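You operate a simulated robot arm through the tools that you are given. There is no shell and no other tool.

You are at the controls of a simulated robot arm. One attempt, no reset.

TASK
Paste the matching title label on the book in the press and screw it down.
Fine: paste a patch on the cover with the blue brush, brush back in its stand; tray in, hands clear, knob down till the plate bears. Set down upright: blue brush. A coat counts when it lies all over at full strength: go over it till it gets no stronger.

It is judged by the outcome, as a careful person would: the job done as asked, and still so three seconds after it is handed in. It fails if anything else is knocked over, pushed out of place, dropped, spilled or broken. Lids that push on must go on centred and level and be pressed home; caps that screw on are set level and turned clockwise until they are tight.

THE ROBOT
A 6-joint arm with a two-finger gripper, fixed in place. Base frame: the origin is at the foot of the arm, x ahead of it, y to its left, z up; the work surface is at about z = 76. Lengths are in cm, angles in degrees, forces in N, time in s.
Its first joint turns from -166.0 to 166.0 degrees. Payload 2.45 kg.
Tool frame: the origin (TCP) lies between the finger pads and is the grasp point; the fingertips stand 2 cm ahead of it; z points along the fingers, y is the line along which they close. The gripper opens to 14 cm. The gripper's body begins 16.8 cm behind the TCP.
Orientation is that of the tool frame in the base frame, as a unit quaternion [x, y, z, w]. With the fingers straight down and closing along the base's y, the tool's x points along the base's -x, its y along +y and its z along -z.

THE INTERFACE
- The arm moves only by the tool send_rows. Its argument "deltas" is a list of rows, each an object of numbers (a shift or turn left out is 0, a gripper value left out holds the last): "x", "y", "z": the shift along the tool's x, y, z in units of 300 mm (1.0 is 300 mm); "rx", "ry", "rz": the turn, a rotation vector about the tool's x, y, z in units of 60 degrees (1.0 is 60 degrees). In form: [{"x": .., "y": .., "z": .., "rx": .., "ry": .., "rz": ..}, ...]. A call has 1 to 20 rows; each row is the pose to reach, as a shift and turn from the pose commanded when the call began, along the tool's axes at that moment. "gripper" is the finger opening in mm, from 0 to 140, set as the call begins (left out, the last holds). A call with a number of a shift or a turn outside -1 to 1 is refused whole. Each row takes 0.2 s and may step no farther than 5 cm and 8.6 degrees from the row before; otherwise, or with a gripper value out of range, the whole call is refused. Where a pose cannot be reached the arm comes as near as it can. A force on the tool above 90 N (or 10 N above the force at the start of the call, whichever is more), or a blocked arm, ends the call early, and 0.2 s more pass. The fingers move at their own pace (about 4.5 cm/s each) and stop on an object; they squeeze with about 32 N. The grip force told is the motor's: it shows also when the fingers shut on nothing. Time passes only in rows, and 0.2 s behind the last, so rows that repeat a pose let the fingers close. It gives the time, the measured TCP pose, the force on the tool (base axes), the opening and the grip force at its end, in the units of the frame above (readings bear some noise), with the torque about the TCP (base axes, N m) and any sound that the robot's microphone picked up.
- Cameras (640 x 400 px; columns grow to the right, rows downward): "scene" is fixed at [5.2, 50.03, 137.04]; the picture's right is [-0.32, -0.95, 0.00], its down [-0.36, 0.12, -0.93] and it looks along [0.88, -0.30, -0.38] (base axes); focal length 334 px, centre (320, 200). "wrist" rides on the gripper at [7.8, 1.1, -20.9] in the tool frame; the picture's right is [-0.14, 0.99, 0.00], its down [-0.92, -0.13, -0.37] and it looks along [-0.37, -0.05, 0.93] (tool axes); focal length 280 px, centre (320, 200). There is no depth. A picture from a camera that has moved, and an enlarged one, comes with that camera's place and axes in the base frame and with its lens.
- camera(camera): a new picture of that camera. No time passes.
- inspect(camera, box): a new picture of the part [left, top, right, bottom] of that camera's present view, enlarged. No time passes.
- finish_job(): hands the job in; it is judged then, once.

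Nothing tells you positions but the pictures and the camera data. Unless the task says otherwise, let go and move clear before handing in.

The tools are called after ">>>" by a JSON object that holds its "op" and its "data". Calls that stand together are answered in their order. send_rows: Moves the arm, as the interface text tells. Its arguments: {"type":"object","properties":{"deltas":{"type":"array","items":{"type":"object","properties":{"x":{"type":"number"},"y":{"type":"number"},"z":{"type":"number"},"rx":{"type":"number"},"ry":{"type":"number"},"rz":{"type":"number"}}}},"gripper":{"type":"number"}},"required":["deltas"]} The other tools are called the same way: camera (camera) takes a picture; inspect (camera, box) takes an enlarged picture of a part of a camera's view; finish_job () hands the job in.

At the start:

```text
time_s: 0.0
tcp_pos: [82.44, 0.79, 126.07]
tool_rot: [0.0, 1.0, 0.0, 0.0]
wrist_force: [0.1, -0.5, 0.5]
ft_torque: [0.0, 0.04, 0.0]
gripper_width: 13.99
grasp_force: 0.1
```

scene: 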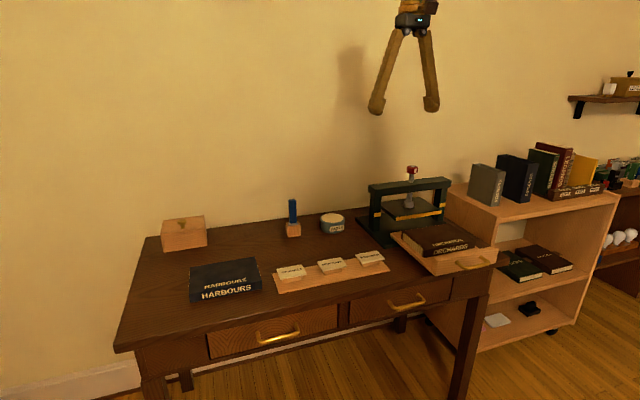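
wrist: 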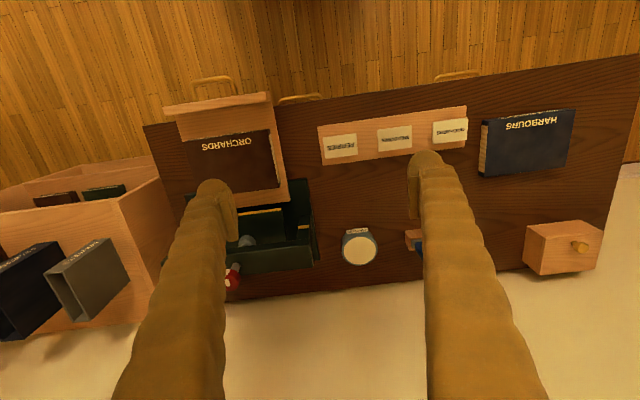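

I see a table with a press (tray out, with a book titled ORCHARDS), three labels on a board, a paste pot, a blue brush in a stand, another book HARBOURS. I will look closer before moving.

>>> {"op": "inspect", "data": {"camera": "scene", "box": [260, 180, 420, 300]}}

>>> {"op": "inspect", "data": {"camera": "scene", "box": [350, 160, 510, 280]}}

>>> {"op": "inspect", "data": {"camera": "wrist", "box": [300, 90, 480, 190]}}

>>> {"op": "inspect", "data": {"camera": "wrist", "box": [140, 80, 340, 300]}}

>>> {"op": "inspect", "data": {"camera": "scene", "box": [140, 180, 300, 310]}}

```text
3.33 times, centred on (340, 240) of scene
camera zoom: at [5.2, 50.03, 137.04], right [-0.32, -0.95, 0.0], down [-0.36, 0.12, -0.93], along [0.88, -0.3, -0.38], focal length 1114 px, centre (253, 67)
```

zoom: 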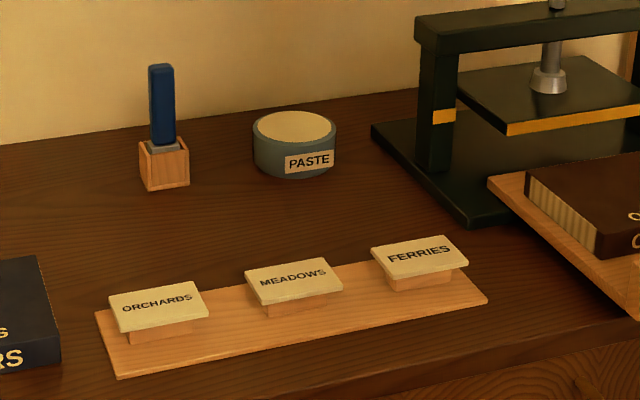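

```text
3.33 times, centred on (430, 220) of scene
camera zoom: at [5.2, 50.03, 137.04], right [-0.32, -0.95, 0.0], down [-0.36, 0.12, -0.93], along [0.88, -0.3, -0.38], focal length 1114 px, centre (-47, 133)
```

zoom: 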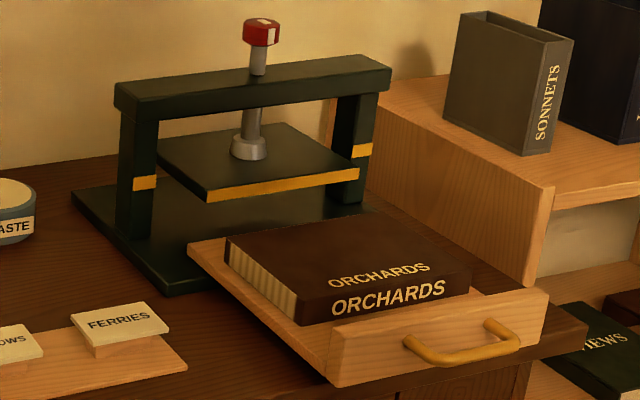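

```text
3.56 times, centred on (390, 140) of wrist
camera zoom: at [74.6, 1.85, 146.94], right [0.14, 0.99, 0.0], down [0.92, -0.13, 0.37], along [0.37, -0.05, -0.93], focal length 997 px, centre (71, 413)
```

zoom: 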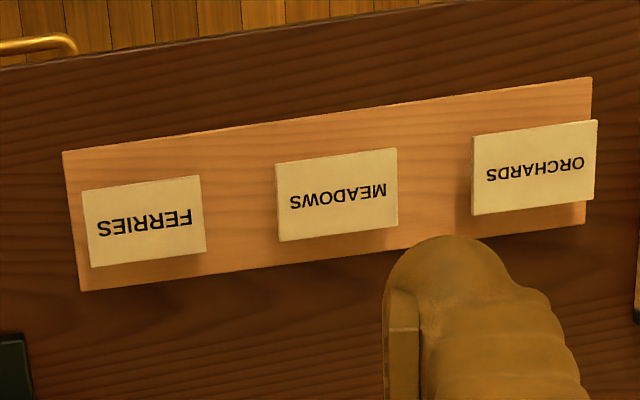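

```text
1.82 times, centred on (240, 190) of wrist
camera zoom: at [74.6, 1.85, 146.94], right [0.14, 0.99, 0.0], down [0.92, -0.13, 0.37], along [0.37, -0.05, -0.93], focal length 510 px, centre (466, 218)
```

zoom: 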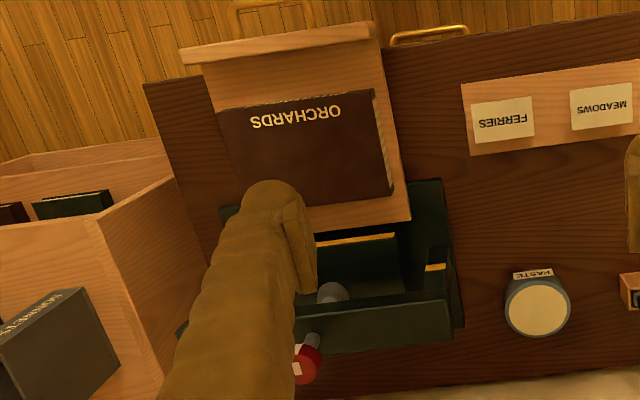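

```text
3.08 times, centred on (220, 245) of scene
camera zoom: at [5.2, 50.03, 137.04], right [-0.32, -0.95, 0.0], down [-0.36, 0.12, -0.93], along [0.88, -0.3, -0.38], focal length 1028 px, centre (628, 62)
```

zoom: 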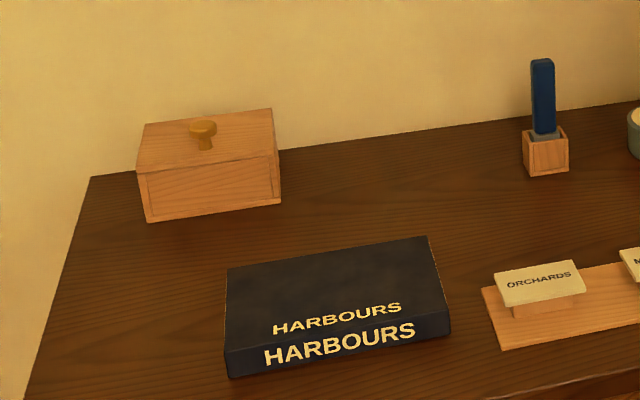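

The book in the press tray is ORCHARDS, so the ORCHARDS label (near y≈31, x≈89) is the match; the pot, brush and knob look to be about 110–117 cm out, so I first test how far the arm reaches at height.

>>> {"op": "send_rows", "data": {"deltas": [{"x": -0.12}, {"x": -0.24}, {"x": -0.36}, {"x": -0.48}, {"x": -0.6}, {"x": -0.72}, {"x": -0.84}, {"x": -0.84}]}}

```text
time_s: 1.8
tcp_pos: [107.46, 0.83, 126.13]
tool_rot: [0.0, 1.0, 0.0, 0.0]
wrist_force: [0.7, -0.3, -0.8]
ft_torque: [0.01, 0.02, -0.03]
gripper_width: 14.01
grasp_force: 0.2
```

The arm reaches 107 easily at this height; I take pictures from here and test farther.

>>> {"op": "send_rows", "data": {"deltas": [{"x": -0.12}, {"x": -0.24}, {"x": -0.36}, {"x": -0.36}]}}

>>> {"op": "camera", "data": {"camera": "wrist"}}

>>> {"op": "camera", "data": {"camera": "scene"}}

```text
time_s: 2.8
tcp_pos: [111.45, 0.68, 122.74]
tool_rot: [0.0, 1.0, 0.0, 0.0]
wrist_force: [-0.1, 0.3, -0.5]
ft_torque: [-0.02, 0.03, -0.02]
gripper_width: 13.99
grasp_force: 0.1
out of reach, approached as far as the arm can: row 1, 2, 3, 4
```

```text
taken
camera wrist: at [103.67, 1.79, 143.62], right [0.14, 0.99, 0.0], down [0.92, -0.13, 0.37], along [0.36, -0.05, -0.93], focal length 280 px, centre (320, 200)
```

wrist: 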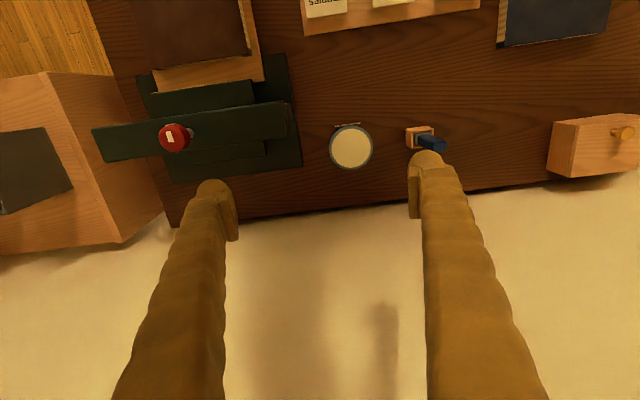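

```text
taken
```

scene: 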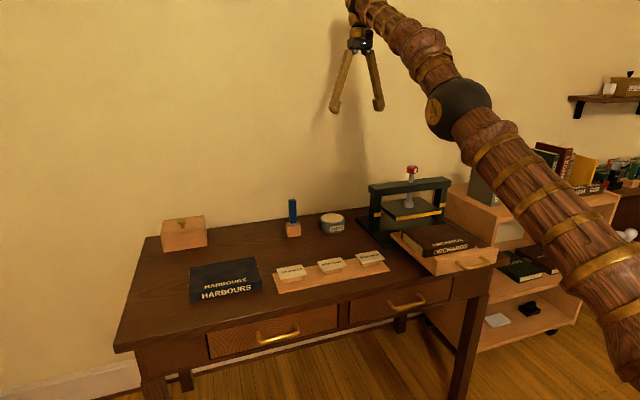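

The knob is near (108, -21.5, 100), pot near (116.7, 6.9), brush near (116.4, 22.6) with its top near z 90. I go lower over clear height to see whether reach grows.

>>> {"op": "send_rows", "data": {"deltas": [{"x": 0.233, "z": 0.1}, {"x": 0.233, "z": 0.25}, {"x": 0.233, "z": 0.4}, {"x": 0.233, "z": 0.5}, {"x": 0.233, "z": 0.6}, {"x": 0.12, "z": 0.6}, {"x": 0.06, "z": 0.6}, {"x": 0.06, "z": 0.6}]}}

```text
refused: row 1 steps farther than a row can; nothing moved
```

The first step was too long; I send the same path in smaller steps.

>>> {"op": "send_rows", "data": {"deltas": [{"x": 0.12, "z": 0.1}, {"x": 0.233, "z": 0.2}, {"x": 0.233, "z": 0.35}, {"x": 0.233, "z": 0.5}, {"x": 0.233, "z": 0.6}, {"x": 0.12, "z": 0.6}, {"x": 0.06, "z": 0.6}, {"x": 0.06, "z": 0.6}]}}

```text
time_s: 4.6
tcp_pos: [109.42, 0.58, 104.56]
tool_rot: [0.0, 1.0, 0.0, 0.0]
wrist_force: [0.3, 0.2, 0.0]
ft_torque: [0.0, 0.01, 0.02]
gripper_width: 14.0
grasp_force: 0.0
```

Lower reach looks fine so far; I now try out to x≈117 at this height, clear of everything below.

>>> {"op": "send_rows", "data": {"deltas": [{"x": -0.12}, {"x": -0.24}, {"x": -0.24}]}}

>>> {"op": "camera", "data": {"camera": "wrist"}}

```text
time_s: 5.4
tcp_pos: [116.45, 0.75, 104.34]
tool_rot: [0.0, 1.0, 0.0, 0.0]
wrist_force: [0.2, -0.1, 0.2]
ft_torque: [0.01, -0.03, -0.01]
gripper_width: 13.99
grasp_force: 0.0
```

```text
taken
camera wrist: at [108.82, 1.78, 125.22], right [0.14, 0.99, 0.0], down [0.92, -0.13, 0.37], along [0.37, -0.05, -0.93], focal length 280 px, centre (320, 200)
```

wrist: 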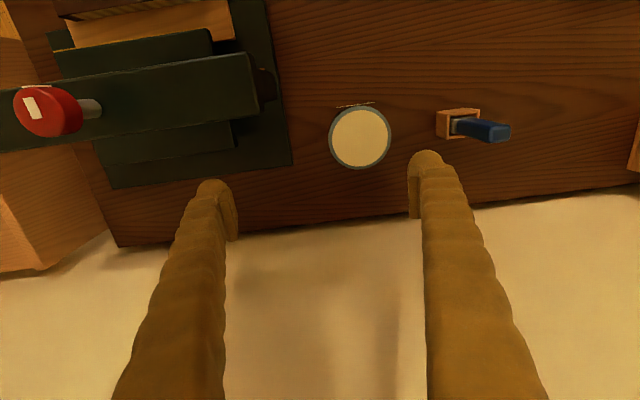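

Reach is fine to x≈116. I inspect the brush and pot from here, then move above the brush to measure it.

>>> {"op": "send_rows", "data": {"deltas": [{"x": 0.1, "y": 0.1}, {"x": 0.2, "y": 0.2}, {"x": 0.3, "y": 0.3}, {"x": 0.3, "y": 0.45}, {"x": 0.3, "y": 0.6}, {"x": 0.3, "y": 0.71}, {"x": 0.3, "y": 0.71}]}}

>>> {"op": "camera", "data": {"camera": "wrist"}}

>>> {"op": "inspect", "data": {"camera": "wrist", "box": [260, 150, 420, 250]}}

>>> {"op": "inspect", "data": {"camera": "scene", "box": [270, 185, 360, 245]}}

```text
time_s: 7.0
tcp_pos: [107.25, 21.9, 104.42]
tool_rot: [0.0, 1.0, 0.0, 0.0]
wrist_force: [0.4, -0.7, 0.3]
ft_torque: [0.01, 0.02, 0.01]
gripper_width: 14.01
grasp_force: 0.1
```

```text
taken
camera wrist: at [99.44, 23.09, 125.21], right [0.14, 0.99, 0.0], down [0.92, -0.13, 0.37], along [0.37, -0.05, -0.93], focal length 280 px, centre (320, 200)
```

wrist: 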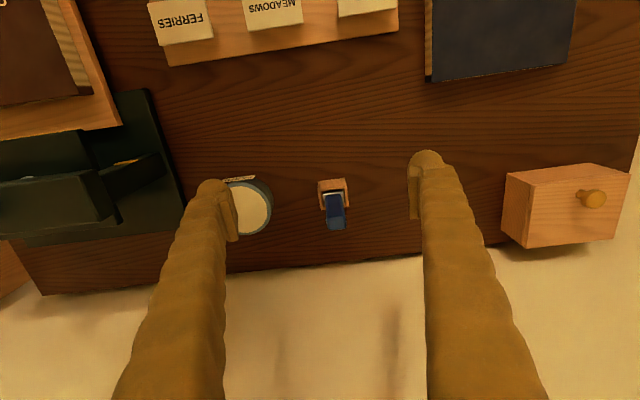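

```text
4.00 times, centred on (340, 200) of wrist
camera zoom: at [99.44, 23.09, 125.21], right [0.14, 0.99, 0.0], down [0.92, -0.13, 0.37], along [0.37, -0.05, -0.93], focal length 1122 px, centre (240, 200)
```

zoom: 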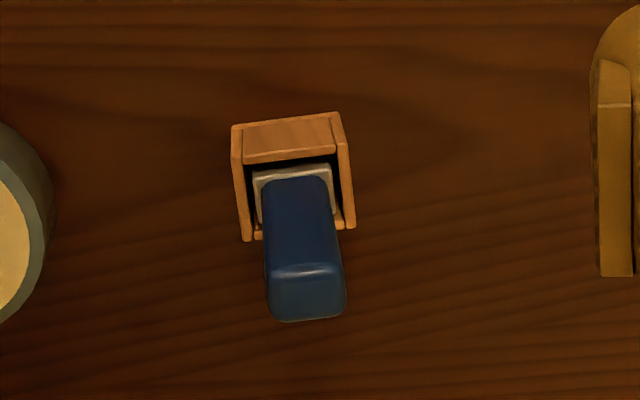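

```text
6.67 times, centred on (315, 215) of scene
camera zoom: at [5.2, 50.03, 137.04], right [-0.32, -0.95, 0.0], down [-0.36, 0.12, -0.93], along [0.88, -0.3, -0.38], focal length 2228 px, centre (353, 100)
```

zoom: 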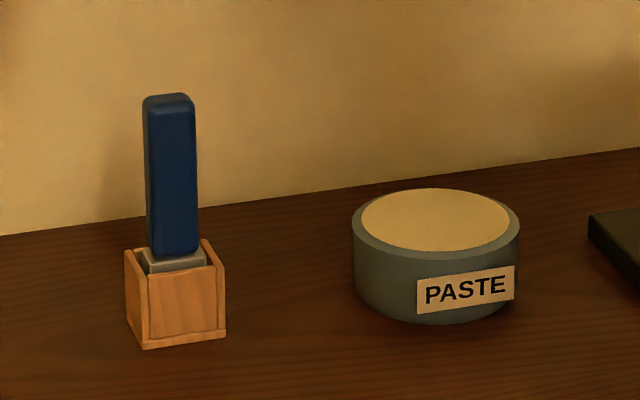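

The brush handle is at about (117.0, 22.9), top z≈90.3, about 2.6 by 1.7 cm, and the paste pot is open. Next I look at the labels and the book cover from closer.

>>> {"op": "send_rows", "data": {"deltas": [{"x": 0.15}, {"x": 0.3}, {"x": 0.45}, {"x": 0.6, "y": 0.1}, {"x": 0.75, "y": 0.2}, {"x": 0.75, "y": 0.2}]}}

>>> {"op": "camera", "data": {"camera": "wrist"}}

>>> {"op": "inspect", "data": {"camera": "wrist", "box": [240, 140, 400, 240]}}

>>> {"op": "inspect", "data": {"camera": "scene", "box": [265, 245, 345, 305]}}

```text
refused: row 4 steps farther than a row can; nothing moved
```

```text
taken
camera wrist: at [99.44, 23.09, 125.21], right [0.14, 0.99, 0.0], down [0.92, -0.13, 0.37], along [0.37, -0.05, -0.93], focal length 280 px, centre (320, 200)
```

wrist: 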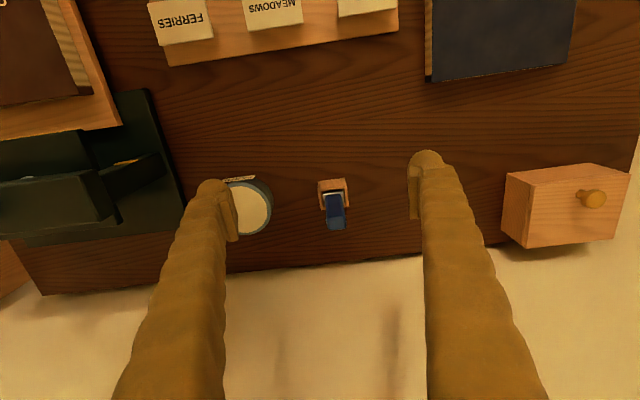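

```text
4.00 times, centred on (320, 190) of wrist
camera zoom: at [99.44, 23.09, 125.21], right [0.14, 0.99, 0.0], down [0.92, -0.13, 0.37], along [0.37, -0.05, -0.93], focal length 1122 px, centre (320, 240)
```

zoom: 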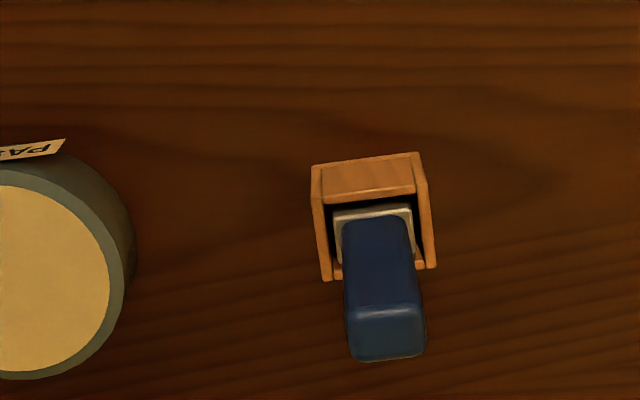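

```text
6.67 times, centred on (305, 275) of scene
camera zoom: at [5.2, 50.03, 137.04], right [-0.32, -0.95, 0.0], down [-0.36, 0.12, -0.93], along [0.88, -0.3, -0.38], focal length 2228 px, centre (420, -300)
```

zoom: 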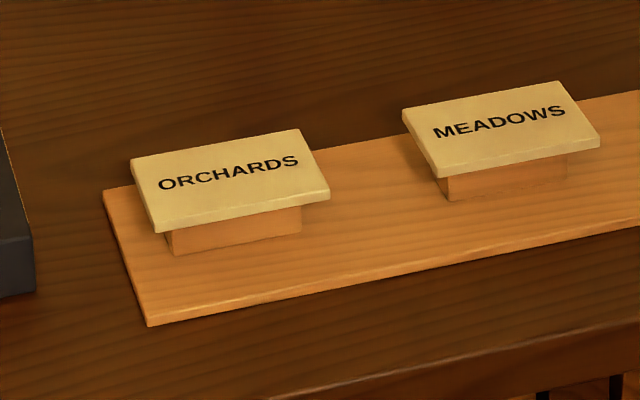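

I use smaller steps toward the labels, staying at height.

>>> {"op": "send_rows", "data": {"deltas": [{"x": 0.12}, {"x": 0.24, "y": 0.05}, {"x": 0.36, "y": 0.12}, {"x": 0.48, "y": 0.2}, {"x": 0.6, "y": 0.28}, {"x": 0.65, "y": 0.28}, {"x": 0.65, "y": 0.28}]}}

>>> {"op": "camera", "data": {"camera": "wrist"}}

>>> {"op": "inspect", "data": {"camera": "wrist", "box": [240, 140, 400, 240]}}

```text
time_s: 8.6
tcp_pos: [88.15, 30.4, 104.31]
tool_rot: [-0.001, 1.0, 0.0, 0.0]
wrist_force: [-0.1, 0.4, 0.6]
ft_torque: [0.05, 0.01, 0.01]
gripper_width: 13.99
grasp_force: 0.1
```

```text
taken
camera wrist: at [80.31, 31.46, 125.1], right [0.14, 0.99, 0.0], down [0.92, -0.13, 0.37], along [0.37, -0.05, -0.93], focal length 280 px, centre (320, 200)
```

wrist: 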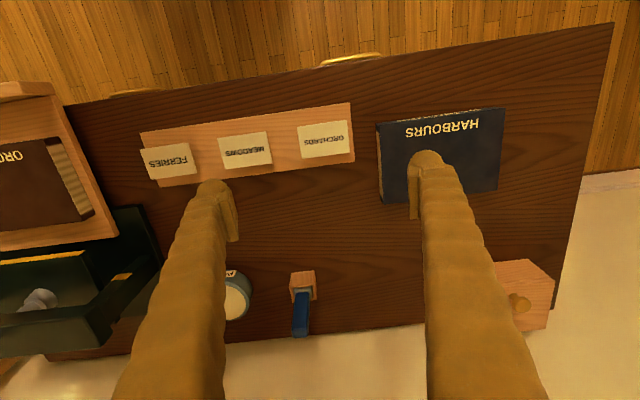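

```text
4.00 times, centred on (320, 190) of wrist
camera zoom: at [80.31, 31.46, 125.1], right [0.14, 0.99, 0.0], down [0.92, -0.13, 0.37], along [0.37, -0.05, -0.93], focal length 1122 px, centre (320, 240)
```

zoom: 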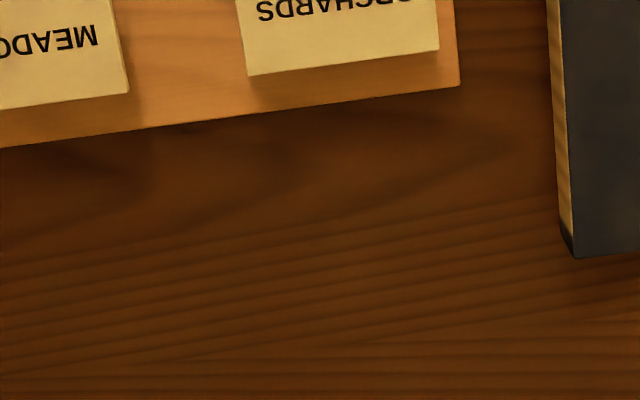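

The ORCHARDS label is at about (88.2, 31.2). I zoom in on it for its size and height.

>>> {"op": "inspect", "data": {"camera": "wrist", "box": [280, 100, 376, 160]}}

>>> {"op": "inspect", "data": {"camera": "scene", "box": [265, 255, 313, 285]}}

>>> {"op": "inspect", "data": {"camera": "scene", "box": [390, 215, 500, 285]}}

```text
6.67 times, centred on (328, 130) of wrist
camera zoom: at [80.31, 31.46, 125.1], right [0.14, 0.99, 0.0], down [0.92, -0.13, 0.37], along [0.37, -0.05, -0.93], focal length 1869 px, centre (267, 667)
```

zoom: 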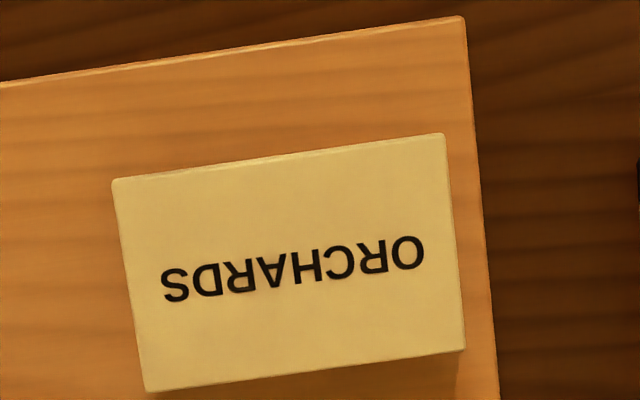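

```text
13.33 times, centred on (289, 270) of scene
camera zoom: at [5.2, 50.03, 137.04], right [-0.32, -0.95, 0.0], down [-0.36, 0.12, -0.93], along [0.88, -0.3, -0.38], focal length 4457 px, centre (733, -733)
```

zoom: 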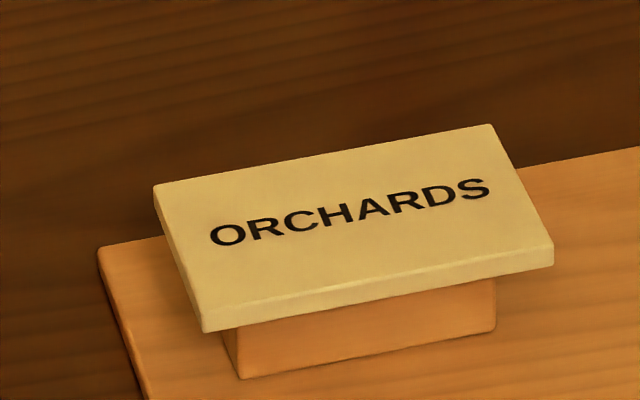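

```text
5.71 times, centred on (445, 250) of scene
camera zoom: at [5.2, 50.03, 137.04], right [-0.32, -0.95, 0.0], down [-0.36, 0.12, -0.93], along [0.88, -0.3, -0.38], focal length 1910 px, centre (-394, -86)
```

zoom: 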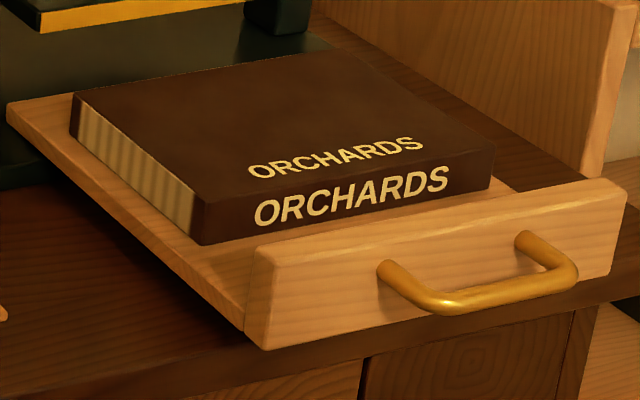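

The label is about 8.0 x 5.2 cm, centred at (88.35, 30.95), top z≈79.0, aligned with the base axes. I now move over the book in the press.

>>> {"op": "send_rows", "data": {"deltas": [{"y": -0.12}, {"y": -0.28}, {"y": -0.44}, {"y": -0.6}, {"y": -0.76}, {"y": -0.9}, {"y": -1.0}, {"y": -1.0}]}}

>>> {"op": "send_rows", "data": {"deltas": [{"y": -0.15}, {"y": -0.3}, {"y": -0.45}, {"y": -0.6}, {"y": -0.74}, {"y": -0.74}]}}

>>> {"op": "camera", "data": {"camera": "wrist"}}

```text
time_s: 10.4
tcp_pos: [88.2, 0.23, 104.45]
tool_rot: [0.0, 1.0, 0.0, 0.0]
wrist_force: [0.1, 0.7, -0.4]
ft_torque: [-0.03, 0.02, -0.04]
gripper_width: 14.02
grasp_force: 0.1
```

```text
time_s: 11.8
tcp_pos: [88.6, -21.62, 104.71]
tool_rot: [0.0, 1.0, 0.001, -0.001]
wrist_force: [0.2, -0.2, 0.2]
ft_torque: [0.01, 0.01, 0.03]
gripper_width: 14.01
grasp_force: 0.0
```

```text
taken
camera wrist: at [80.82, -20.56, 125.51], right [0.14, 0.99, 0.0], down [0.92, -0.13, 0.37], along [0.37, -0.05, -0.93], focal length 280 px, centre (320, 200)
```

wrist: 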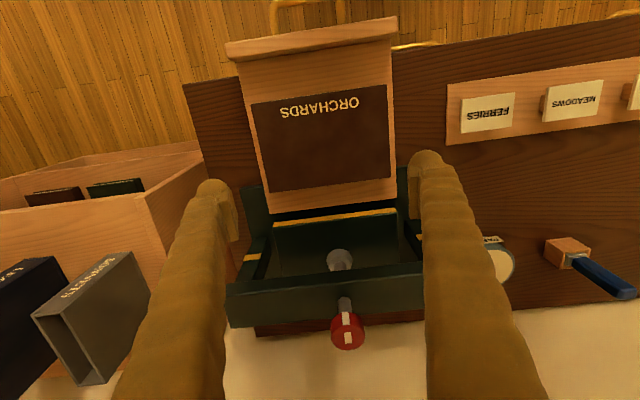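

>>> {"op": "inspect", "data": {"camera": "wrist", "box": [220, 10, 412, 130]}}

>>> {"op": "inspect", "data": {"camera": "wrist", "box": [224, 80, 416, 200]}}

>>> {"op": "inspect", "data": {"camera": "wrist", "box": [216, 190, 440, 350]}}

```text
3.33 times, centred on (316, 70) of wrist
camera zoom: at [80.82, -20.56, 125.51], right [0.14, 0.99, 0.0], down [0.92, -0.13, 0.37], along [0.37, -0.05, -0.93], focal length 935 px, centre (333, 633)
```

zoom: 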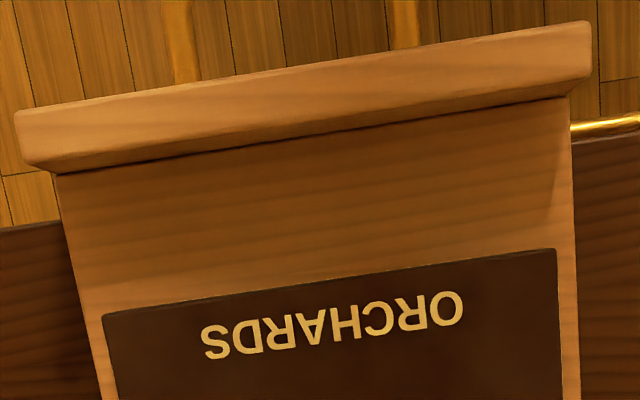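

```text
3.33 times, centred on (320, 140) of wrist
camera zoom: at [80.82, -20.56, 125.51], right [0.14, 0.99, 0.0], down [0.92, -0.13, 0.37], along [0.37, -0.05, -0.93], focal length 935 px, centre (320, 400)
```

zoom: 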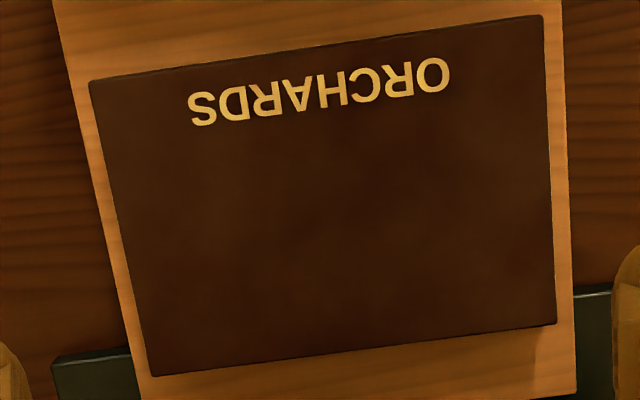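

```text
2.50 times, centred on (328, 270) of wrist
camera zoom: at [80.82, -20.56, 125.51], right [0.14, 0.99, 0.0], down [0.92, -0.13, 0.37], along [0.37, -0.05, -0.93], focal length 701 px, centre (300, 25)
```

zoom: 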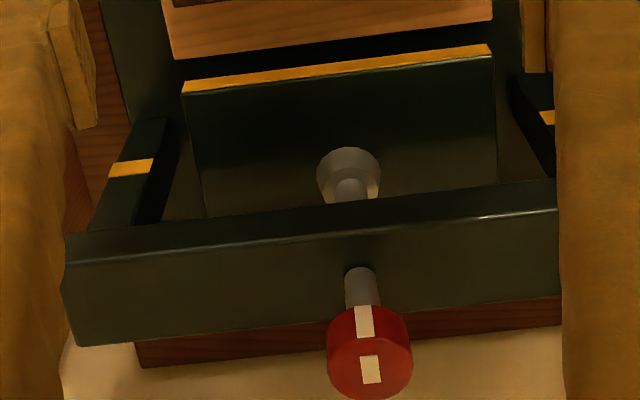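

The book cover's top is at z≈81.9, x 81.85–95.9, y −31.1 to −11.0, so its centre is about (88.87, −21.05). I'll fetch the brush: first back across at height, fingers narrowed to 6 cm.

>>> {"op": "send_rows", "data": {"deltas": [{"y": 0.15}, {"y": 0.3}, {"y": 0.45}, {"y": 0.6}, {"y": 0.75}, {"y": 0.9}, {"y": 1.0}, {"y": 1.0}], "gripper": 60}}

>>> {"op": "send_rows", "data": {"deltas": [{"x": -0.1, "y": 0.12}, {"x": -0.2, "y": 0.24}, {"x": -0.3, "y": 0.36}, {"x": -0.43, "y": 0.43}, {"x": -0.57, "y": 0.483}, {"x": -0.71, "y": 0.483}, {"x": -0.85, "y": 0.483}, {"x": -0.947, "y": 0.483}, {"x": -0.947, "y": 0.483}, {"x": -0.947, "y": 0.483}]}}

>>> {"op": "camera", "data": {"camera": "wrist"}}

>>> {"op": "camera", "data": {"camera": "scene"}}

```text
time_s: 13.6
tcp_pos: [88.17, 8.2, 104.61]
tool_rot: [0.0, 1.0, -0.001, 0.0]
wrist_force: [-0.1, 0.0, 0.3]
ft_torque: [0.02, 0.01, 0.03]
gripper_width: 6.04
grasp_force: 0.1
```

```text
time_s: 15.8
tcp_pos: [116.76, 22.65, 104.39]
tool_rot: [0.0, 1.0, 0.0, 0.0]
wrist_force: [-0.2, 0.6, 0.1]
ft_torque: [-0.01, -0.04, 0.03]
gripper_width: 6.02
grasp_force: 0.0
```

```text
taken
camera wrist: at [108.94, 23.82, 125.25], right [0.14, 0.99, 0.0], down [0.92, -0.13, 0.37], along [0.36, -0.05, -0.93], focal length 280 px, centre (320, 200)
```

wrist: 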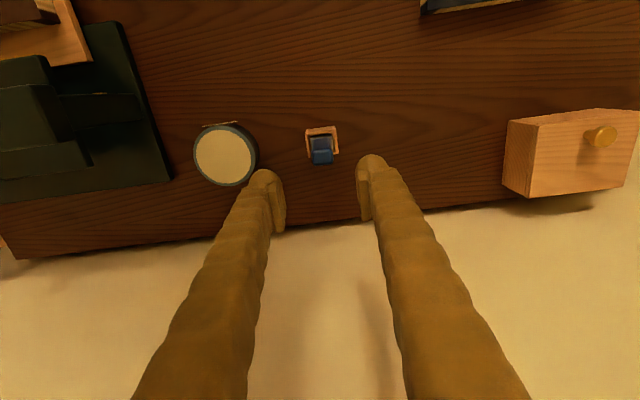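

```text
taken
```

scene: 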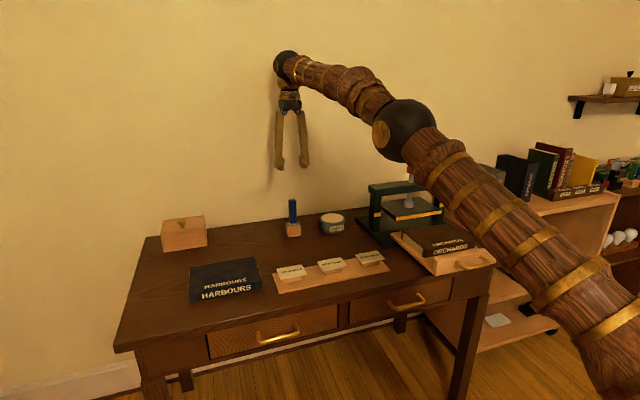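

The brush is right below, at about (116.9, 22.85). I descend around its handle with the fingers open.

>>> {"op": "send_rows", "data": {"deltas": [{"x": -0.005, "y": 0.007, "z": 0.1}, {"x": -0.005, "y": 0.007, "z": 0.22}, {"x": -0.005, "y": 0.007, "z": 0.34}, {"x": -0.005, "y": 0.007, "z": 0.4}, {"x": -0.005, "y": 0.007, "z": 0.4}]}}

>>> {"op": "inspect", "data": {"camera": "wrist", "box": [240, 100, 400, 220]}}

>>> {"op": "inspect", "data": {"camera": "scene", "box": [250, 140, 350, 240]}}

```text
time_s: 17.0
tcp_pos: [116.5, 22.94, 92.52]
tool_rot: [0.0, 1.0, 0.0, 0.0]
wrist_force: [0.4, -0.2, 0.3]
ft_torque: [0.02, -0.01, -0.02]
gripper_width: 6.01
grasp_force: 0.1
```

```text
3.33 times, centred on (320, 160) of wrist
camera zoom: at [108.77, 23.99, 113.48], right [0.14, 0.99, 0.0], down [0.92, -0.13, 0.37], along [0.37, -0.05, -0.93], focal length 935 px, centre (320, 333)
```

zoom: 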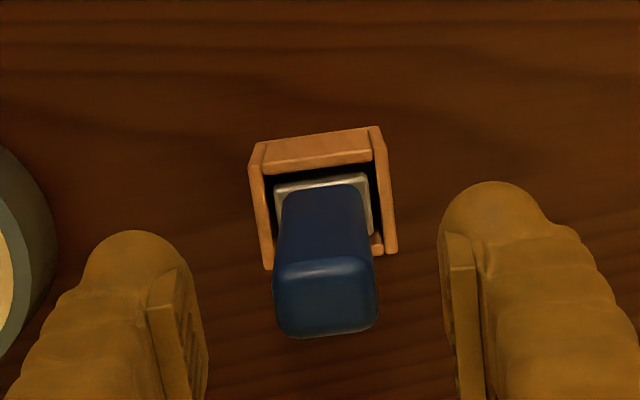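

```text
4.00 times, centred on (300, 190) of scene
camera zoom: at [5.2, 50.03, 137.04], right [-0.32, -0.95, 0.0], down [-0.36, 0.12, -0.93], along [0.88, -0.3, -0.38], focal length 1337 px, centre (400, 240)
```

zoom: 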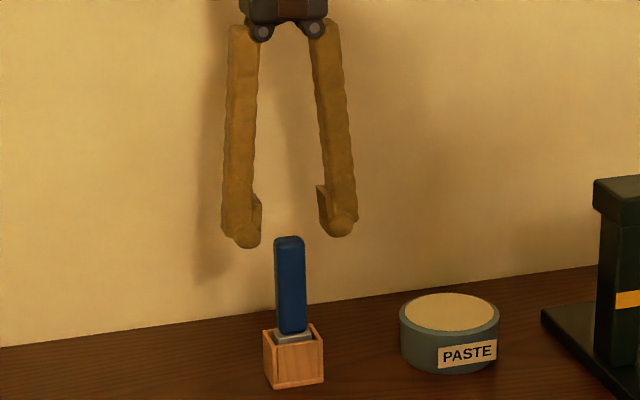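

Fingers straddle the handle, which is centred at about (117.05, 22.95). I descend to z≈87 and close.

>>> {"op": "send_rows", "data": {"deltas": [{"x": -0.007, "z": 0.1}, {"x": -0.007, "z": 0.18}, {"x": -0.007, "z": 0.18}]}}

>>> {"op": "inspect", "data": {"camera": "wrist", "box": [240, 100, 400, 220]}}

```text
time_s: 17.8
tcp_pos: [116.72, 23.1, 87.09]
tool_rot: [0.001, 1.0, 0.0, 0.001]
wrist_force: [-0.1, -0.5, -0.4]
ft_torque: [-0.04, 0.0, -0.01]
gripper_width: 6.04
grasp_force: 0.1
```

```text
3.33 times, centred on (320, 160) of wrist
camera zoom: at [108.96, 24.14, 108.02], right [0.14, 0.99, 0.0], down [0.92, -0.13, 0.37], along [0.37, -0.05, -0.93], focal length 935 px, centre (320, 333)
```

zoom: 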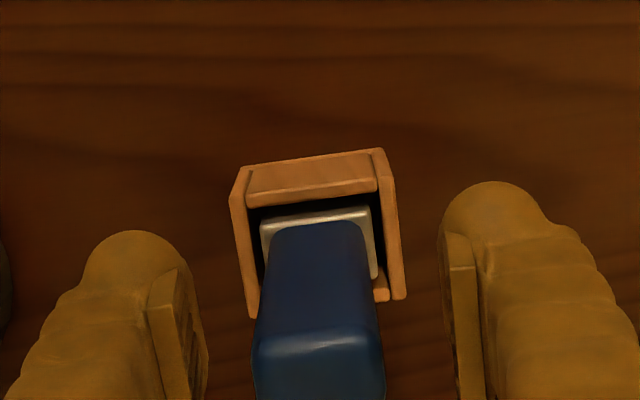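

>>> {"op": "send_rows", "data": {"deltas": [{}, {}, {}, {}, {}, {}], "gripper": 0}}

>>> {"op": "inspect", "data": {"camera": "wrist", "box": [240, 100, 400, 220]}}

```text
time_s: 19.2
tcp_pos: [116.69, 22.95, 87.12]
tool_rot: [0.0, 1.0, 0.0, 0.0]
wrist_force: [0.3, -0.6, 1.3]
ft_torque: [-0.01, 0.0, 0.01]
gripper_width: 2.66
grasp_force: 31.9
```

```text
3.33 times, centred on (320, 160) of wrist
camera zoom: at [108.96, 24.14, 108.02], right [0.14, 0.99, 0.0], down [0.92, -0.13, 0.37], along [0.36, -0.05, -0.93], focal length 935 px, centre (320, 333)
```

zoom: 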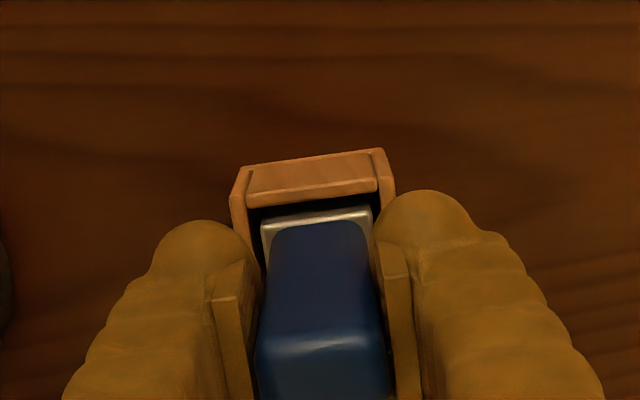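

Grip is firm (2.66 cm, 32 N) with no side force. I lift the brush straight up.

>>> {"op": "send_rows", "data": {"deltas": [{"z": -0.04}, {"z": -0.1}, {"z": -0.18}, {"z": -0.26}, {"z": -0.34}, {"z": -0.34}]}}

>>> {"op": "camera", "data": {"camera": "scene"}}

>>> {"op": "inspect", "data": {"camera": "scene", "box": [250, 140, 350, 240]}}

>>> {"op": "camera", "data": {"camera": "wrist"}}

```text
time_s: 20.6
tcp_pos: [116.73, 22.91, 97.48]
tool_rot: [0.001, 1.0, 0.0, 0.0]
wrist_force: [0.0, 1.4, -0.5]
ft_torque: [0.01, 0.01, 0.02]
gripper_width: 2.67
grasp_force: 31.6
```

```text
taken
```

scene: 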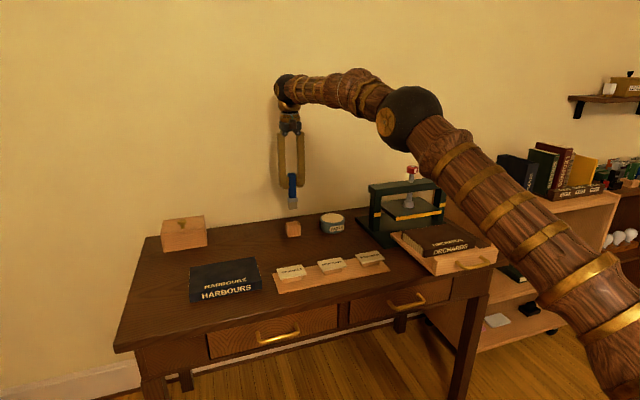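

```text
4.00 times, centred on (300, 190) of scene
camera zoom: at [5.2, 50.03, 137.04], right [-0.32, -0.95, 0.0], down [-0.36, 0.12, -0.93], along [0.88, -0.3, -0.38], focal length 1337 px, centre (400, 240)
```

zoom: 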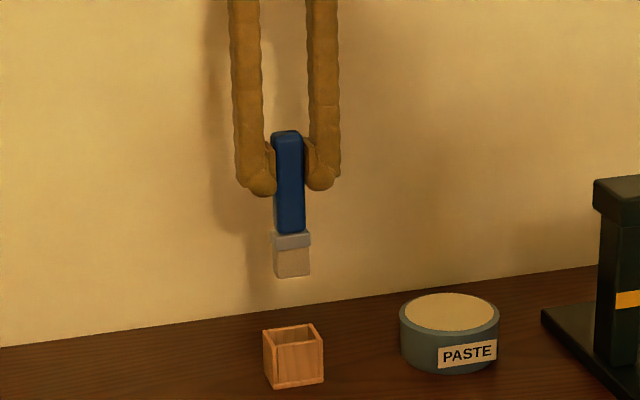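

```text
taken
camera wrist: at [108.88, 24.0, 118.29], right [0.14, 0.99, 0.0], down [0.92, -0.13, 0.37], along [0.37, -0.05, -0.93], focal length 280 px, centre (320, 200)
```

wrist: 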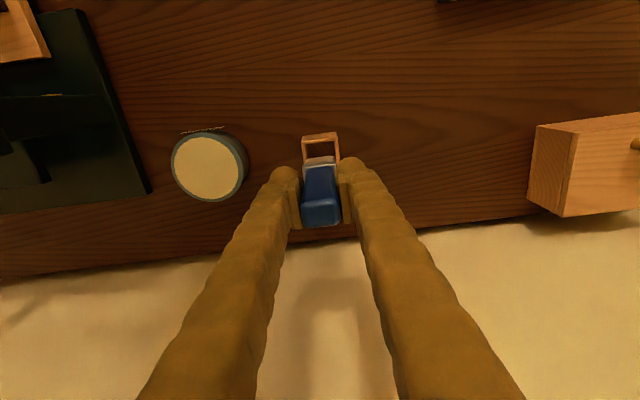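

The brush is clear of its stand, with its tip about 10.8 cm below the TCP. I carry it level to above the paste pot and check.

>>> {"op": "send_rows", "data": {"deltas": [{"y": -0.1}, {"y": -0.22}, {"y": -0.34}, {"y": -0.46}, {"y": -0.53}, {"y": -0.53}]}}

>>> {"op": "camera", "data": {"camera": "wrist"}}

>>> {"op": "inspect", "data": {"camera": "scene", "box": [290, 140, 390, 240]}}

```text
time_s: 22.0
tcp_pos: [116.73, 6.7, 97.41]
tool_rot: [0.001, 1.0, 0.001, 0.0]
wrist_force: [0.4, -0.4, -1.0]
ft_torque: [0.02, 0.01, -0.03]
gripper_width: 2.64
grasp_force: 31.4
```

```text
taken
camera wrist: at [108.95, 7.8, 118.34], right [0.14, 0.99, 0.0], down [0.92, -0.13, 0.37], along [0.37, -0.05, -0.93], focal length 280 px, centre (320, 200)
```

wrist: 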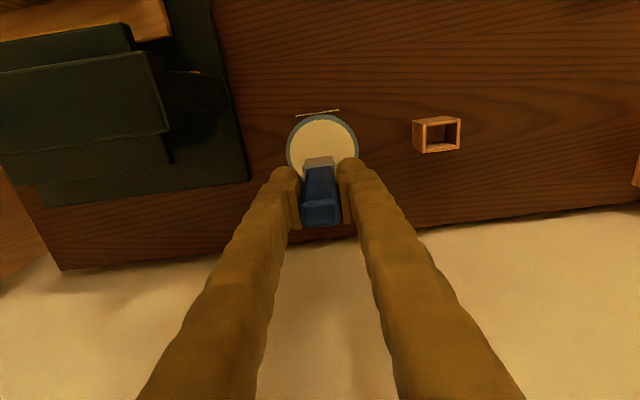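

```text
4.00 times, centred on (340, 190) of scene
camera zoom: at [5.2, 50.03, 137.04], right [-0.32, -0.95, 0.0], down [-0.36, 0.12, -0.93], along [0.88, -0.3, -0.38], focal length 1337 px, centre (240, 240)
```

zoom: 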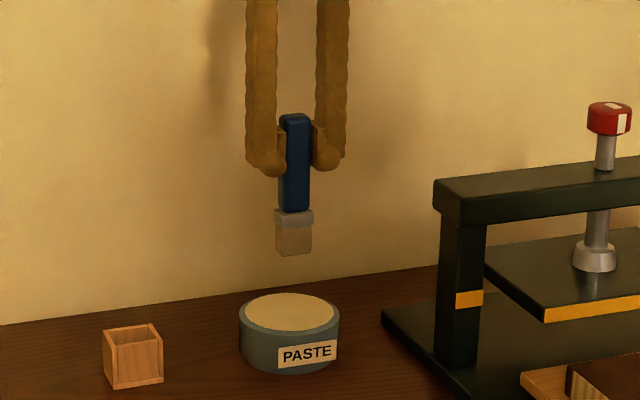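

The brush is centred over the pot. I lower it slowly until the tip is in the paste, watching the force.

>>> {"op": "send_rows", "data": {"deltas": [{"z": 0.08}, {"z": 0.15}, {"z": 0.2}, {"z": 0.21}, {"z": 0.21}]}}

>>> {"op": "inspect", "data": {"camera": "scene", "box": [300, 170, 370, 240]}}

```text
time_s: 23.2
tcp_pos: [116.76, 7.0, 91.16]
tool_rot: [-0.001, 1.0, 0.001, 0.0]
wrist_force: [-0.5, 0.3, 0.1]
ft_torque: [0.01, -0.01, -0.03]
gripper_width: 2.66
grasp_force: 32.0
```

```text
5.71 times, centred on (335, 205) of scene
camera zoom: at [5.2, 50.03, 137.04], right [-0.32, -0.95, 0.0], down [-0.36, 0.12, -0.93], along [0.88, -0.3, -0.38], focal length 1910 px, centre (234, 171)
```

zoom: 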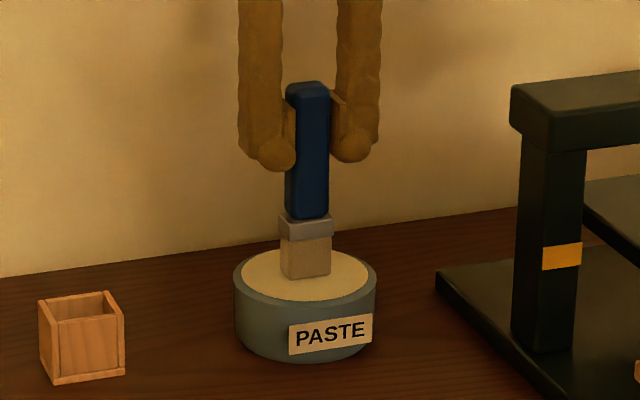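

The tip is just at the paste surface; I lower about 0.8 cm more in small steps.

>>> {"op": "send_rows", "data": {"deltas": [{"z": 0.01}, {"z": 0.02}, {"z": 0.027}, {"z": 0.027}, {"z": 0.027}]}}

>>> {"op": "inspect", "data": {"camera": "scene", "box": [300, 170, 370, 240]}}

```text
time_s: 24.4
tcp_pos: [116.91, 6.98, 90.28]
tool_rot: [0.0, 1.0, 0.0, 0.001]
wrist_force: [2.4, -3.7, 23.1]
ft_torque: [-0.07, -0.29, -0.02]
gripper_width: 2.66
grasp_force: 32.0
```

```text
5.71 times, centred on (335, 205) of scene
camera zoom: at [5.2, 50.03, 137.04], right [-0.32, -0.95, 0.0], down [-0.36, 0.12, -0.93], along [0.88, -0.3, -0.38], focal length 1910 px, centre (234, 171)
```

zoom: 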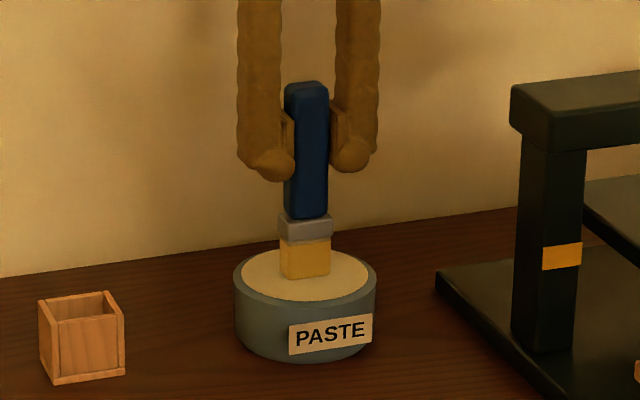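

The bristles are loaded (yellow), and the pot bottoms out with ~23 N, the brush having slid up about 0.7 cm in the grip. I raise it and carry it round the press to above the cover.

>>> {"op": "send_rows", "data": {"deltas": [{"z": -0.03}, {"z": -0.1}, {"z": -0.18}, {"z": -0.26}, {"x": 0.12, "z": -0.26}, {"x": 0.26, "z": -0.26}, {"x": 0.4, "z": -0.26}, {"x": 0.54, "z": -0.26}, {"x": 0.68, "z": -0.26}, {"x": 0.82, "z": -0.26}, {"x": 0.93, "z": -0.26}, {"x": 0.93, "z": -0.26}]}}

>>> {"op": "inspect", "data": {"camera": "scene", "box": [260, 110, 440, 240]}}

>>> {"op": "camera", "data": {"camera": "wrist"}}

```text
time_s: 27.0
tcp_pos: [88.96, 7.0, 97.86]
tool_rot: [0.0, 1.0, 0.0, -0.001]
wrist_force: [1.0, -0.2, -1.5]
ft_torque: [0.02, -0.03, 0.01]
gripper_width: 2.66
grasp_force: 31.8
```

```text
3.08 times, centred on (350, 175) of scene
camera zoom: at [5.2, 50.03, 137.04], right [-0.32, -0.95, 0.0], down [-0.36, 0.12, -0.93], along [0.88, -0.3, -0.38], focal length 1028 px, centre (228, 277)
```

zoom: 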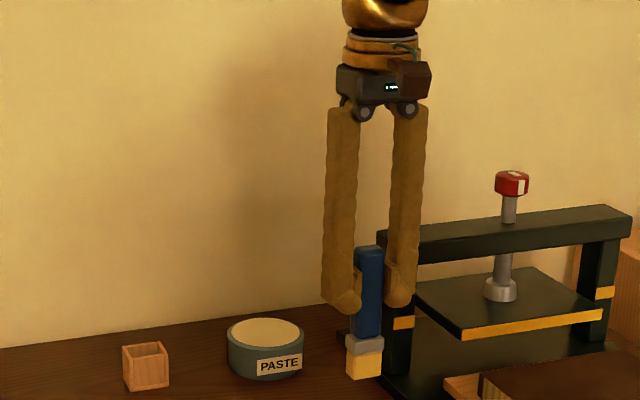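

```text
taken
camera wrist: at [81.13, 8.09, 118.85], right [0.14, 0.99, 0.0], down [0.92, -0.13, 0.37], along [0.37, -0.05, -0.93], focal length 280 px, centre (320, 200)
```

wrist: 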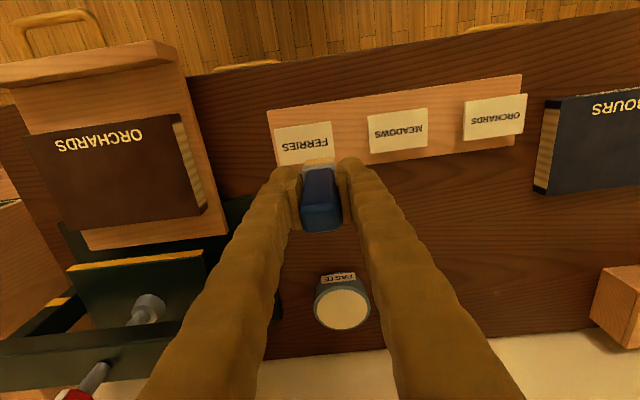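

The brush stands 10.1 cm below the TCP now, so it should touch the cover (z 81.9) at TCP z≈92. I move over the cover's centre.

>>> {"op": "send_rows", "data": {"deltas": [{"y": -0.12}, {"y": -0.26}, {"y": -0.4}, {"y": -0.54}, {"y": -0.68}, {"y": -0.82}, {"y": -0.935}, {"y": -0.935}, {"y": -0.935, "z": 0.08}, {"y": -0.935, "z": 0.15}, {"y": -0.935, "z": 0.15}]}}

>>> {"op": "camera", "data": {"camera": "wrist"}}

>>> {"op": "inspect", "data": {"camera": "scene", "box": [390, 190, 500, 280]}}

```text
time_s: 29.4
tcp_pos: [89.09, -21.07, 93.3]
tool_rot: [0.0, 1.0, -0.001, 0.0]
wrist_force: [-0.4, 0.2, -0.2]
ft_torque: [0.02, 0.0, -0.05]
gripper_width: 2.69
grasp_force: 32.1
```

```text
taken
camera wrist: at [81.24, -20.08, 114.19], right [0.14, 0.99, 0.0], down [0.92, -0.13, 0.37], along [0.37, -0.05, -0.93], focal length 280 px, centre (320, 200)
```

wrist: 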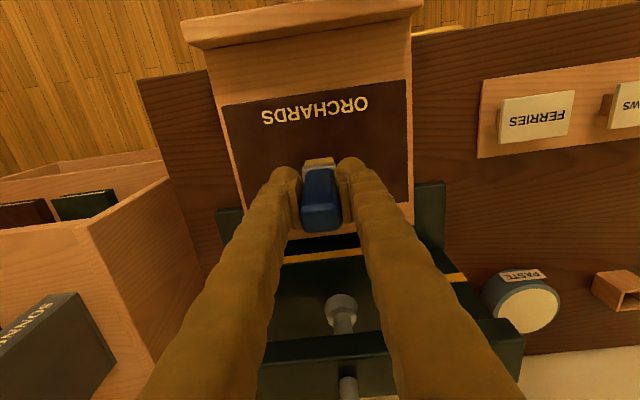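

```text
4.44 times, centred on (445, 235) of scene
camera zoom: at [5.2, 50.03, 137.04], right [-0.32, -0.95, 0.0], down [-0.36, 0.12, -0.93], along [0.88, -0.3, -0.38], focal length 1486 px, centre (-236, 44)
```

zoom: 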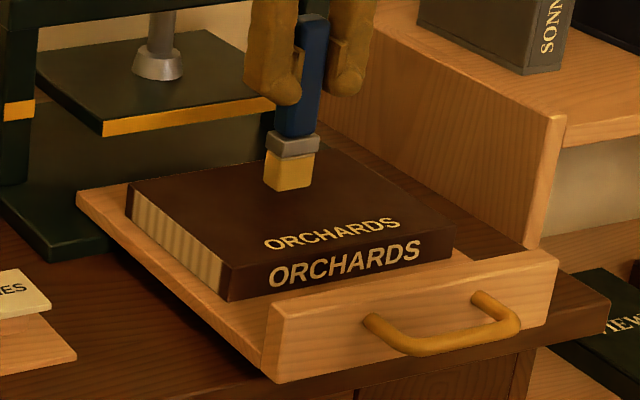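

I lower the last centimetre in small steps to find the cover.

>>> {"op": "send_rows", "data": {"deltas": [{"z": 0.02}, {"z": 0.03}, {"z": 0.035}, {"z": 0.04}, {"z": 0.04}]}}

>>> {"op": "inspect", "data": {"camera": "scene", "box": [420, 205, 484, 253]}}

```text
time_s: 30.6
tcp_pos: [88.94, -21.06, 92.21]
tool_rot: [0.0, 1.0, 0.001, 0.0]
wrist_force: [-0.1, 0.3, -0.5]
ft_torque: [-0.01, -0.01, -0.02]
gripper_width: 2.64
grasp_force: 32.0
```

```text
8.33 times, centred on (452, 229) of scene
camera zoom: at [5.2, 50.03, 137.04], right [-0.32, -0.95, 0.0], down [-0.36, 0.12, -0.93], along [0.88, -0.3, -0.38], focal length 2785 px, centre (-780, -42)
```

zoom: 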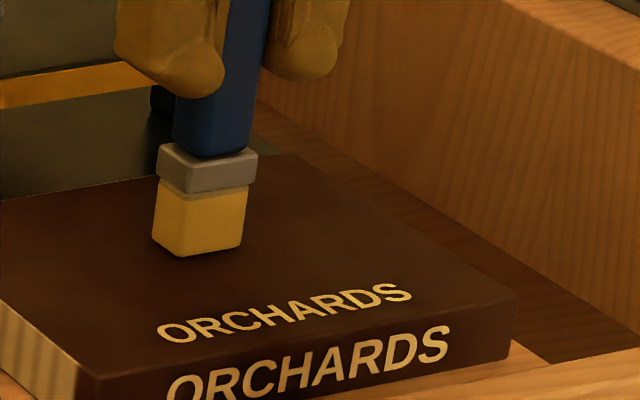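

>>> {"op": "send_rows", "data": {"deltas": [{"z": 0.006}, {"z": 0.01}, {"z": 0.013}, {"z": 0.013}]}}

>>> {"op": "inspect", "data": {"camera": "scene", "box": [420, 205, 484, 253]}}

```text
time_s: 31.6
tcp_pos: [88.81, -21.06, 92.01]
tool_rot: [0.001, 1.0, 0.0, 0.001]
wrist_force: [2.7, -1.4, 24.8]
ft_torque: [-0.06, -0.22, -0.01]
gripper_width: 2.65
grasp_force: 32.5
```

```text
8.33 times, centred on (452, 229) of scene
camera zoom: at [5.2, 50.03, 137.04], right [-0.32, -0.95, 0.0], down [-0.36, 0.12, -0.93], along [0.88, -0.3, -0.38], focal length 2785 px, centre (-780, -42)
```

zoom: 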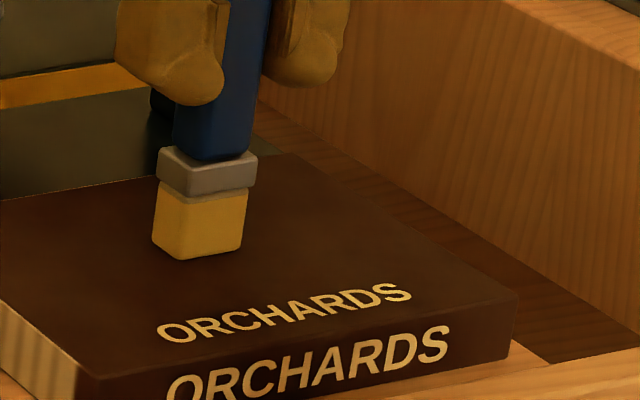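

The brush bears on the cover at TCP z≈92.0 with 25 N. I ease up a hair and make a first stroke along y to see the mark and whether the book stays put.

>>> {"op": "send_rows", "data": {"deltas": [{"z": -0.001}, {"y": 0.02, "z": -0.001}, {"y": 0.05, "z": -0.001}, {"y": 0.085, "z": -0.001}, {"y": 0.05, "z": -0.001}, {"y": 0.0, "z": -0.001}, {"y": -0.05, "z": -0.001}, {"y": -0.085, "z": -0.001}, {"y": -0.05, "z": -0.001}]}}

>>> {"op": "inspect", "data": {"camera": "scene", "box": [400, 205, 500, 280]}}

>>> {"op": "camera", "data": {"camera": "wrist"}}

```text
time_s: 33.6
tcp_pos: [88.88, -22.8, 91.77]
tool_rot: [0.0, 1.0, -0.001, 0.0]
wrist_force: [0.1, -0.2, -1.3]
ft_torque: [-0.02, 0.01, -0.04]
gripper_width: 2.68
grasp_force: 31.8
```

```text
5.33 times, centred on (450, 242) of scene
camera zoom: at [5.2, 50.03, 137.04], right [-0.32, -0.95, 0.0], down [-0.36, 0.12, -0.93], along [0.88, -0.3, -0.38], focal length 1783 px, centre (-373, -27)
```

zoom: 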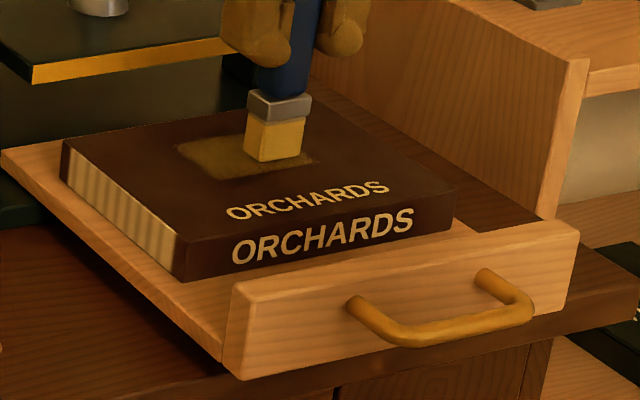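

```text
taken
camera wrist: at [81.07, -21.58, 112.66], right [0.14, 0.99, 0.0], down [0.92, -0.13, 0.37], along [0.36, -0.05, -0.93], focal length 280 px, centre (320, 200)
```

wrist: 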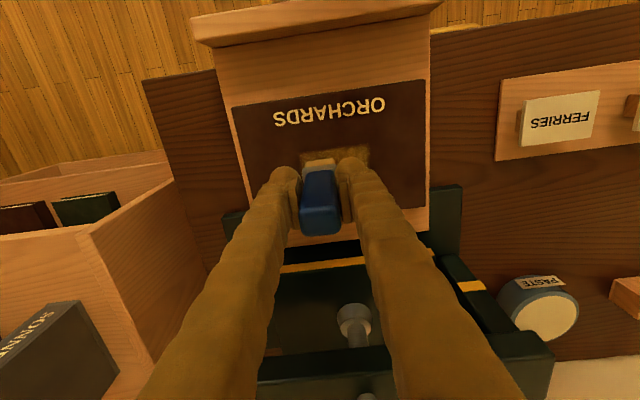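

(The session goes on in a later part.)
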